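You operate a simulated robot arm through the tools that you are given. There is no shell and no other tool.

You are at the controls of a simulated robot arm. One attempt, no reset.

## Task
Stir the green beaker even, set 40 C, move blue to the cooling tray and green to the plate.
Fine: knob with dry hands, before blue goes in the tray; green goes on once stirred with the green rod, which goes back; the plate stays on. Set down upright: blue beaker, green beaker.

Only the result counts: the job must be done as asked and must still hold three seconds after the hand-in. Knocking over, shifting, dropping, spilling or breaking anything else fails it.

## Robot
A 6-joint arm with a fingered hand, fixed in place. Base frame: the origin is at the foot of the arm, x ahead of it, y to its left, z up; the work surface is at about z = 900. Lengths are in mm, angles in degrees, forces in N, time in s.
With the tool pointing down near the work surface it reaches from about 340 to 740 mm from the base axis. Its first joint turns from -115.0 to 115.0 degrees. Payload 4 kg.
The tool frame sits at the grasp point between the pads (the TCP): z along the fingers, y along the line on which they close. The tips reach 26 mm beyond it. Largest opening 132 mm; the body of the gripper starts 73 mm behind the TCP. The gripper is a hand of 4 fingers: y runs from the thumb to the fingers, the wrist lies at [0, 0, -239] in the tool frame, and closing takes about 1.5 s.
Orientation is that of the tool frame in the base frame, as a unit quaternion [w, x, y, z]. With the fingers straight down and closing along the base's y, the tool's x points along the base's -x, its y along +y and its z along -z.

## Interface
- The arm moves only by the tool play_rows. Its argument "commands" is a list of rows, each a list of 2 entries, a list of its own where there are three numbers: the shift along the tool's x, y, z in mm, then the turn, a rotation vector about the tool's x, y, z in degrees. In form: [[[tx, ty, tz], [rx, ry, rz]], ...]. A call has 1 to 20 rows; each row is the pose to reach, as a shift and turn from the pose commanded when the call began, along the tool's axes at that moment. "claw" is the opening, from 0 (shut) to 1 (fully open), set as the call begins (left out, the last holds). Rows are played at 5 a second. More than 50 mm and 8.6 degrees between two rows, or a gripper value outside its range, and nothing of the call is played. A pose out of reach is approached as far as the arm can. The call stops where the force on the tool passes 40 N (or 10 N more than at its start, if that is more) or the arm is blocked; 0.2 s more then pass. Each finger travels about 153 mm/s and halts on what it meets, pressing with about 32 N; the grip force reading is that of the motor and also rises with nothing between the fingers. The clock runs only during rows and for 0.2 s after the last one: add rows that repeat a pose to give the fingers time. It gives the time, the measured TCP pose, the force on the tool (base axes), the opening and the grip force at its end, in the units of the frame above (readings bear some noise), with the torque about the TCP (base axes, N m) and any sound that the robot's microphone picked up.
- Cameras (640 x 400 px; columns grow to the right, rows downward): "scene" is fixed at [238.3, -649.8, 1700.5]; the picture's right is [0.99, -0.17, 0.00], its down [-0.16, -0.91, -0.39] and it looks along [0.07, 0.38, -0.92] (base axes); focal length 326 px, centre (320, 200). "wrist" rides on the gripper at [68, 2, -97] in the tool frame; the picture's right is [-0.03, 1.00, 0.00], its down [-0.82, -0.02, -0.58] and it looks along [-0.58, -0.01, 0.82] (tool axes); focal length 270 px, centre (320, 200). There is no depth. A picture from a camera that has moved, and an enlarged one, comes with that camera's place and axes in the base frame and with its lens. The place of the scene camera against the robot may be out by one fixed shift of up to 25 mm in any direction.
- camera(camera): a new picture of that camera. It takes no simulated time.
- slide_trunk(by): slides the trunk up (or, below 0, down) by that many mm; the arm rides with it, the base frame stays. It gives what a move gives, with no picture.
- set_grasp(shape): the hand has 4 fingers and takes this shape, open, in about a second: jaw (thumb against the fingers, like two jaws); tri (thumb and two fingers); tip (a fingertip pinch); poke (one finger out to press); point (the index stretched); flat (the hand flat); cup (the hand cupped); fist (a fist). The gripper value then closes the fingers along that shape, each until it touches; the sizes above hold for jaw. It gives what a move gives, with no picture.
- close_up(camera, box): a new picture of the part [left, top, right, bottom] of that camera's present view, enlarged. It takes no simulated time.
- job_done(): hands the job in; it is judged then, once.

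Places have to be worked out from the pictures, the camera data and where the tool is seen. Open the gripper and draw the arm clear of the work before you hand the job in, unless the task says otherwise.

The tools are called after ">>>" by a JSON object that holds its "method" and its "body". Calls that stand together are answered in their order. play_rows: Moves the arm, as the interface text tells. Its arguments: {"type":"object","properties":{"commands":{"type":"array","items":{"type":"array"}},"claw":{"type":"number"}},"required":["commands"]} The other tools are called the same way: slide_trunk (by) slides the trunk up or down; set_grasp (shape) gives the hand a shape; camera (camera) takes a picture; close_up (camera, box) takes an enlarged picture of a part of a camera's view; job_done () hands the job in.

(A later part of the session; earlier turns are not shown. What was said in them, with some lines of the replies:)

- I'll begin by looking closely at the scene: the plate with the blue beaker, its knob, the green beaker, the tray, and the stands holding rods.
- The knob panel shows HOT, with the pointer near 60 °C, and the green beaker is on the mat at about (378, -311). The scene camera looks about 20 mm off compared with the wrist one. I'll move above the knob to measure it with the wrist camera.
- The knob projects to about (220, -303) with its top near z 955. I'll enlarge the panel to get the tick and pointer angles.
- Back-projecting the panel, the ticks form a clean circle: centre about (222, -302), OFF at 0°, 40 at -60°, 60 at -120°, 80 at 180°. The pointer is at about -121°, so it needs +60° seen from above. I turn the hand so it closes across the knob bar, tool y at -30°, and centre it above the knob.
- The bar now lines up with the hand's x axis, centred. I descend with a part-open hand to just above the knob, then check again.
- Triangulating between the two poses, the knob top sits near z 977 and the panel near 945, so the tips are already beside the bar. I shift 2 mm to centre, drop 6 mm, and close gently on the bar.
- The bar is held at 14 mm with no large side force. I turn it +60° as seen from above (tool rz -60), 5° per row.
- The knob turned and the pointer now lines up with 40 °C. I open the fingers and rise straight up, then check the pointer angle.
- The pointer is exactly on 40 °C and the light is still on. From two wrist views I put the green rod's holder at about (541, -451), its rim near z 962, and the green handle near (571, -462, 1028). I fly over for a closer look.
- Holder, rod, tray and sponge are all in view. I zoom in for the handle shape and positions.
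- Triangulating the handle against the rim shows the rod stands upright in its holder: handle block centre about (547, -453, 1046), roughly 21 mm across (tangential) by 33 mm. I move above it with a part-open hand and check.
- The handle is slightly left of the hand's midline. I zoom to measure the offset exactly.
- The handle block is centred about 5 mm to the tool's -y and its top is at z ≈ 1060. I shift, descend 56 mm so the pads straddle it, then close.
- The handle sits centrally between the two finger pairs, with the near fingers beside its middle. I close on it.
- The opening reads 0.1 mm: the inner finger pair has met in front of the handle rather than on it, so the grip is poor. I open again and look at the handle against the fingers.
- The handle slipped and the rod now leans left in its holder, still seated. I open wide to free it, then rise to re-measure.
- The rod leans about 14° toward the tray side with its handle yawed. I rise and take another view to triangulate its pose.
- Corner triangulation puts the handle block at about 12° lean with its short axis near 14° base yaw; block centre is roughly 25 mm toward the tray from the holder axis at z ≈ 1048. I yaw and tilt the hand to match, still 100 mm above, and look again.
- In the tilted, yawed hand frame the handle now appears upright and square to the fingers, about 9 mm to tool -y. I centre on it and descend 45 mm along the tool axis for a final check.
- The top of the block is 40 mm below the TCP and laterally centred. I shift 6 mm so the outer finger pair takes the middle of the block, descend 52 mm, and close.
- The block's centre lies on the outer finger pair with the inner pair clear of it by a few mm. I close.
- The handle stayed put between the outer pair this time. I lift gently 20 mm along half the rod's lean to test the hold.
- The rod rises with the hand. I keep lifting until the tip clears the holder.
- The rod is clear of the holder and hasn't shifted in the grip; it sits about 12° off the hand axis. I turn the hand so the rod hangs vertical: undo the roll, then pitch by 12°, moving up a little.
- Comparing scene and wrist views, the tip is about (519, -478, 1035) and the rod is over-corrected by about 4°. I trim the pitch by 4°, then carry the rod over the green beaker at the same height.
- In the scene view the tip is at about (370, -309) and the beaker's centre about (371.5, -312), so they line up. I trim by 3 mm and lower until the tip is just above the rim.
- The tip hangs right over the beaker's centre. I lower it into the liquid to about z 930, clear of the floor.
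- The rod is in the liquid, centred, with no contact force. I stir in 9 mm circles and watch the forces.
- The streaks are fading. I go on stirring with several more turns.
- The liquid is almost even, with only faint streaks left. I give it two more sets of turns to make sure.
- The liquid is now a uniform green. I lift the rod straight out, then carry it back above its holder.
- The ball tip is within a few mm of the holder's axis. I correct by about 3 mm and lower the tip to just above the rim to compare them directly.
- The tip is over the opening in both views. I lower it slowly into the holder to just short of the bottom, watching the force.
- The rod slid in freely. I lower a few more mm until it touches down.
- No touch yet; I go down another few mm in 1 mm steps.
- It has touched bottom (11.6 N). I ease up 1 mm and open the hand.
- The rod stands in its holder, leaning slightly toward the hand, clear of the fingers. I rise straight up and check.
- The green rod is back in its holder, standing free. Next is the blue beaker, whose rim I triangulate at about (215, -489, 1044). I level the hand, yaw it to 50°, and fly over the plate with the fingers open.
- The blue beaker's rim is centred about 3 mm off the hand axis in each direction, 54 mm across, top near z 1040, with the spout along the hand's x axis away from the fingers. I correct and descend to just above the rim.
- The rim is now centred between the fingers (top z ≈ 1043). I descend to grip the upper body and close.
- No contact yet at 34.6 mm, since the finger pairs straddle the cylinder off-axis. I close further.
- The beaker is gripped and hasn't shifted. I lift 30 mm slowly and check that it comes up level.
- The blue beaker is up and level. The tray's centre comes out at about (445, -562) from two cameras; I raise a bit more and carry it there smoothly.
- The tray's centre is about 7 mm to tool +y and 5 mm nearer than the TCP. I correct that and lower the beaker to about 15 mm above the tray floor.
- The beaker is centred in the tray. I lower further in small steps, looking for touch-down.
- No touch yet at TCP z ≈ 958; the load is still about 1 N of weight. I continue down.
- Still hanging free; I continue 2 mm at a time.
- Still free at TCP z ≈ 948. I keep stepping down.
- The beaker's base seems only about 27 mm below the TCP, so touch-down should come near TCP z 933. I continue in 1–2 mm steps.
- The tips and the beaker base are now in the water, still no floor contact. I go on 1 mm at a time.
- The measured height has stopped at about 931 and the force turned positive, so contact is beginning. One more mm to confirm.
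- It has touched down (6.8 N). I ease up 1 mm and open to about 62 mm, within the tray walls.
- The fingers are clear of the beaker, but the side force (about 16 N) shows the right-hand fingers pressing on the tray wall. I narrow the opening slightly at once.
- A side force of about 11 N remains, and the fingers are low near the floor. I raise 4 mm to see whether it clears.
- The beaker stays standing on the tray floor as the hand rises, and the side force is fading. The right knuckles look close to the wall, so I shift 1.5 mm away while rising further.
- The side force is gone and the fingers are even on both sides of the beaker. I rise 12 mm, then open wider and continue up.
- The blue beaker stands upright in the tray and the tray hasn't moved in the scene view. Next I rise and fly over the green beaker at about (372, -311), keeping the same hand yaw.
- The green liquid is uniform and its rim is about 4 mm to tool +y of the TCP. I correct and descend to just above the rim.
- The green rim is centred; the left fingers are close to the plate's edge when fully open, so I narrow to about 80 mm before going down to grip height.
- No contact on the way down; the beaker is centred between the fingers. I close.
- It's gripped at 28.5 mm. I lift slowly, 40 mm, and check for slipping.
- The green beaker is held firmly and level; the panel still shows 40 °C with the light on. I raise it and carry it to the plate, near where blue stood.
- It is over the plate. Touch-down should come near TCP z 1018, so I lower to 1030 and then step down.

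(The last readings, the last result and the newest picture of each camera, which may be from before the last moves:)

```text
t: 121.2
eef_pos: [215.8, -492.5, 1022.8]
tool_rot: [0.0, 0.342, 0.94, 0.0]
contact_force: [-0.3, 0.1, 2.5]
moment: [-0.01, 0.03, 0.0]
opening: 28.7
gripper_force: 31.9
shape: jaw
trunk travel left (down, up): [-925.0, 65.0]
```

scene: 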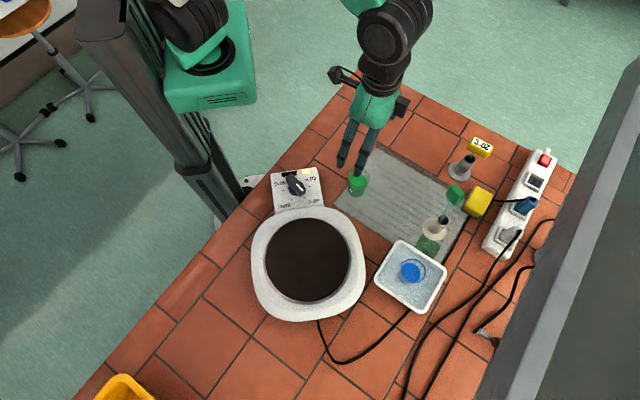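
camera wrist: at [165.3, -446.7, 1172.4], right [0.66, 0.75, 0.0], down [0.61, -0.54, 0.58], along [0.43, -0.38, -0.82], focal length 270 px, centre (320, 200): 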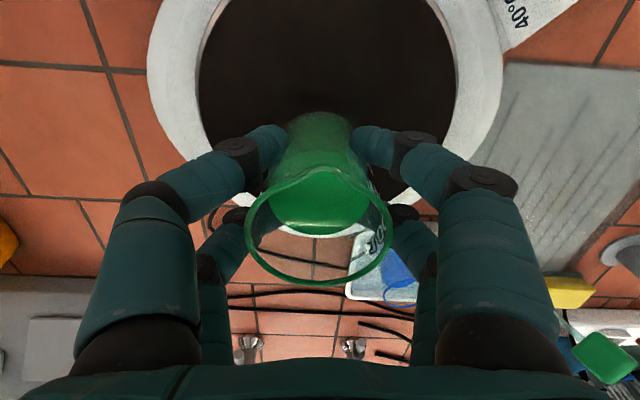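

The force turned positive at z ≈ 1023, so the base has reached the plate. One more mm to seat it.

>>> {"method": "play_rows", "body": {"commands": [[[0, 0, 0.8], [0, 0, 0]], [[0, 0, 0.8], [0, 0, 0]]]}}

>>> {"method": "camera", "body": {"camera": "wrist"}}

```text
t: 121.8
eef_pos: [216.1, -490.9, 1024.4]
tool_rot: [0.001, 0.343, 0.939, -0.001]
contact_force: [1.6, -0.6, 9.3]
moment: [0.01, -0.05, -0.01]
opening: 28.5
gripper_force: 32.5
shape: jaw
trunk travel left (down, up): [-925.0, 65.0]
```

```text
taken
camera wrist: at [165.8, -446.5, 1118.8], right [0.66, 0.75, 0.0], down [0.61, -0.54, 0.58], along [0.43, -0.38, -0.82], focal length 270 px, centre (320, 200)
```

wrist: 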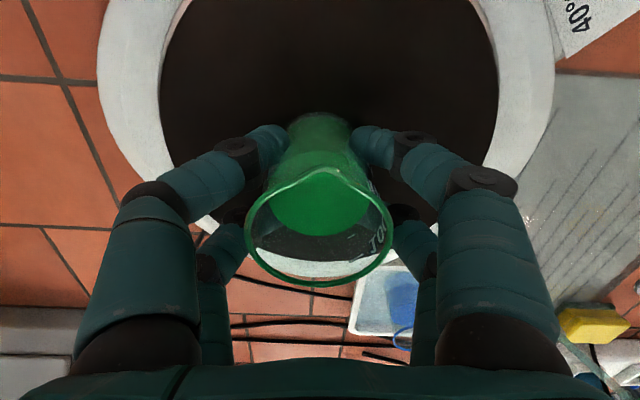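

The beaker is seated (9 N) and upright on the plate. I ease up 0.8 mm and open the fingers.

>>> {"method": "play_rows", "body": {"commands": [[[0, 0, -0.8], [0, 0, 0]], [[0, 0, -0.8], [0, 0, 0]]]}}

>>> {"method": "play_rows", "body": {"commands": [[[0, 0, 0], [0, 0, 0]], [[0, 0, 0], [0, 0, 0]], [[0, 0, 0], [0, 0, 0]], [[0, 0, 0], [0, 0, 0]], [[0, 0, 0], [0, 0, 0]]], "claw": 0.65}}

>>> {"method": "camera", "body": {"camera": "wrist"}}

```text
t: 122.4
eef_pos: [216.7, -491.9, 1023.6]
tool_rot: [0.001, 0.341, 0.94, 0.0]
contact_force: [0.9, -1.4, 5.1]
moment: [-0.02, -0.04, -0.01]
opening: 28.4
gripper_force: 32.3
shape: jaw
trunk travel left (down, up): [-925.0, 65.0]
```

```text
t: 123.6
eef_pos: [216.8, -491.3, 1023.9]
tool_rot: [0.0, 0.342, 0.94, 0.0]
contact_force: [0.8, -0.7, 0.1]
moment: [0.01, 0.0, -0.01]
opening: 85.4
gripper_force: 0.1
shape: jaw
trunk travel left (down, up): [-925.0, 65.0]
```

```text
taken
camera wrist: at [165.7, -446.9, 1119.0], right [0.66, 0.75, 0.0], down [0.61, -0.54, 0.58], along [0.43, -0.38, -0.82], focal length 270 px, centre (320, 200)
```

wrist: 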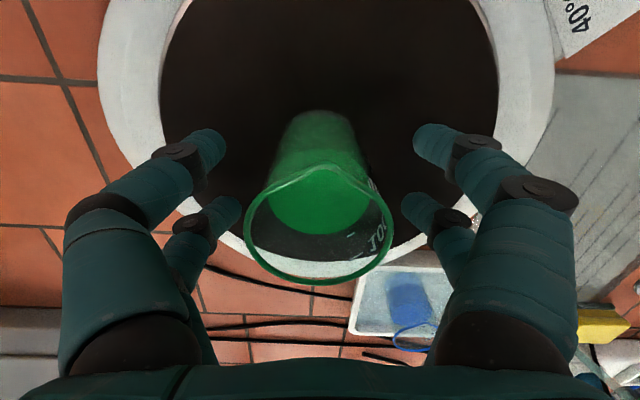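

The green beaker stands free on the plate with the fingers well clear. I rise straight up and move the arm away from the work.

>>> {"method": "play_rows", "body": {"commands": [[[0, 0, -15], [0, 0, 0]], [[0, 0, -35], [0, 0, 0]], [[0, 0, -60], [0, 0, 0]], [[0, 0, -90], [0, 0, 0]], [[0, 0, -125], [0, 0, 0]], [[0, 0, -160], [0, 0, 0]], [[0, 0, -200], [0, 0, 0]], [[0, 0, -200], [0, 0, 0]]]}}

>>> {"method": "play_rows", "body": {"commands": [[[0, 30, -10], [0, 0, 0]], [[0, 65, -20], [0, 0, 0]], [[0, 100, -20], [0, 0, 0]], [[0, 135, -20], [0, 0, 0]], [[0, 170, -20], [0, 0, 0]], [[0, 205, -20], [0, 0, 0]], [[0, 240, -20], [0, 0, 0]], [[0, 270, -20], [0, 0, 0]], [[0, 270, -20], [0, 0, 0]]], "claw": 1}}

>>> {"method": "camera", "body": {"camera": "scene"}}

>>> {"method": "close_up", "body": {"camera": "scene", "box": [240, 160, 400, 330]}}

>>> {"method": "close_up", "body": {"camera": "scene", "box": [360, 130, 520, 330]}}

>>> {"method": "camera", "body": {"camera": "wrist"}}

```text
t: 125.4
eef_pos: [216.5, -492.9, 1222.0]
tool_rot: [0.0, 0.342, 0.94, 0.0]
contact_force: [-0.2, -0.5, 0.7]
moment: [0.03, -0.03, -0.03]
opening: 85.6
gripper_force: 0.1
shape: jaw
trunk travel left (down, up): [-925.0, 65.0]
```

```text
t: 127.4
eef_pos: [390.0, -285.0, 1243.6]
tool_rot: [0.0, 0.342, 0.94, 0.001]
contact_force: [-0.2, 0.5, -0.5]
moment: [-0.01, -0.02, -0.03]
opening: 132.0
gripper_force: 0.0
shape: jaw
trunk travel left (down, up): [-925.0, 65.0]
```

```text
taken
```

scene: 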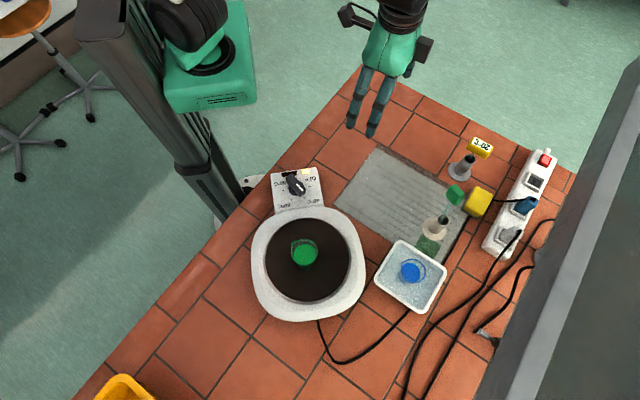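

```text
2.35 times, centred on (320, 245) of scene
camera zoom: at [238.3, -649.8, 1700.5], right [0.99, -0.17, 0.0], down [-0.16, -0.91, -0.39], along [0.07, 0.38, -0.92], focal length 768 px, centre (320, 94)
```

zoom: 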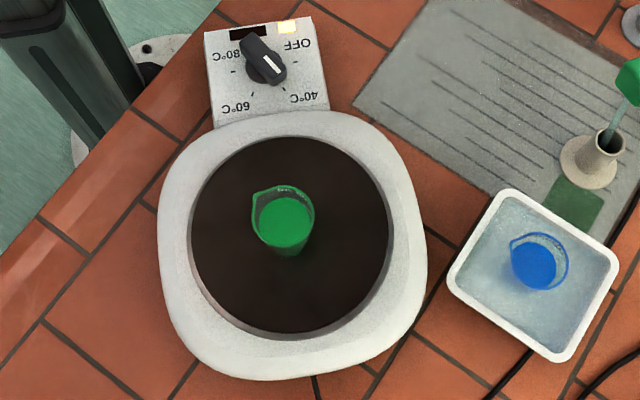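

```text
2.00 times, centred on (440, 230) of scene
camera zoom: at [238.3, -649.8, 1700.5], right [0.99, -0.17, 0.0], down [-0.16, -0.91, -0.39], along [0.07, 0.38, -0.92], focal length 653 px, centre (80, 140)
```

zoom: 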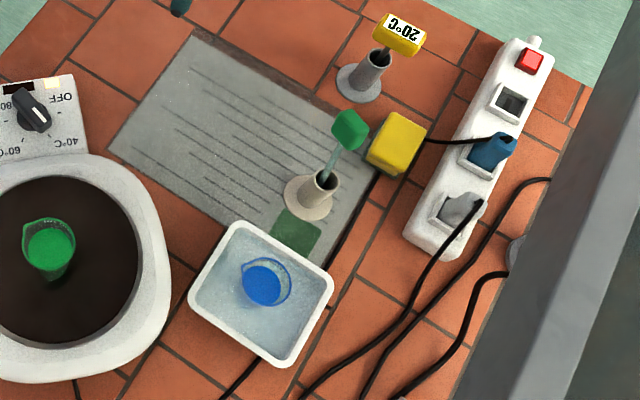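

```text
taken
camera wrist: at [338.7, -239.8, 1339.0], right [0.66, 0.75, 0.0], down [0.61, -0.54, 0.58], along [0.43, -0.38, -0.82], focal length 270 px, centre (320, 200)
```

wrist: 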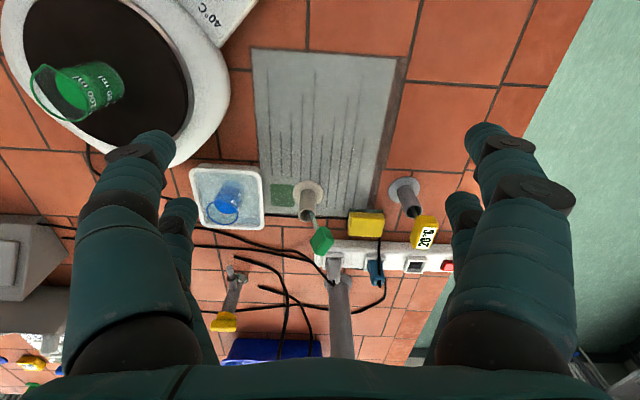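

Everything looks right: knob on 40 °C, light on, green on the plate, blue in the tray, rod in its holder. One last close look at the knob and the blue beaker before handing in.

>>> {"method": "close_up", "body": {"camera": "scene", "box": [370, 230, 450, 320]}}

>>> {"method": "close_up", "body": {"camera": "scene", "box": [260, 155, 350, 275]}}

```text
4.44 times, centred on (410, 275) of scene
camera zoom: at [238.3, -649.8, 1700.5], right [0.99, -0.17, 0.0], down [-0.16, -0.91, -0.39], along [0.07, 0.38, -0.92], focal length 1451 px, centre (-80, -133)
```

zoom: 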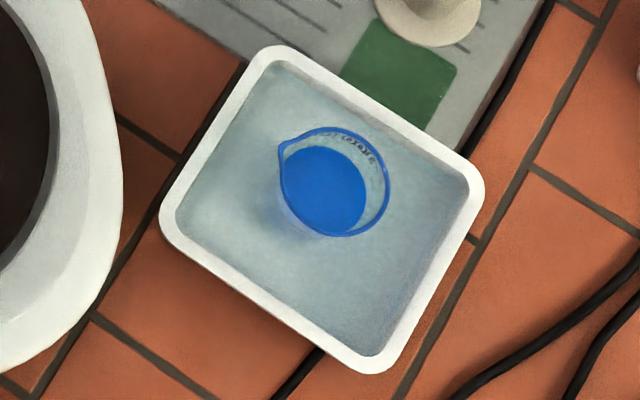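

```text
3.33 times, centred on (305, 215) of scene
camera zoom: at [238.3, -649.8, 1700.5], right [0.99, -0.17, 0.0], down [-0.16, -0.91, -0.39], along [0.07, 0.38, -0.92], focal length 1088 px, centre (370, 150)
```

zoom: 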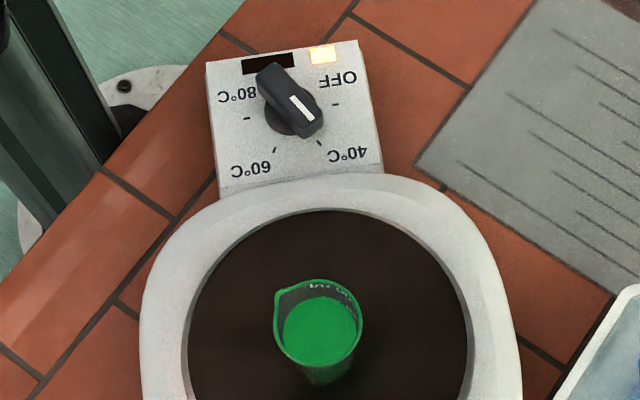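

Both beakers stand upright, the knob points to 40 °C with the plate on, the rod is back, and the hand is open and clear. I'm handing the job in.

>>> {"method": "job_done", "body": {}}

```text
The job is handed in.
```

I've handed the job in, with every step done; the judge's result hasn't come back yet.

- **Knob:** I turned it from 60 °C to 40 °C first, with dry hands. The plate's light is still on.
- **Green beaker:** I stirred it with the green rod until the colour was even. It now stands upright on the plate.
- **Green rod:** It is back in its holder, leaning a little. My first grip on it slipped, so the rod tipped over inside the holder before I got a firm hold. The holder itself didn't move.
- **Blue beaker:** It stands upright on the floor of the cooling tray. While I was letting go of it, the fingers pressed against the tray wall with about 16 N. The tray shows no shift in the scene camera.

At hand-in the hand was open and clear of the work.
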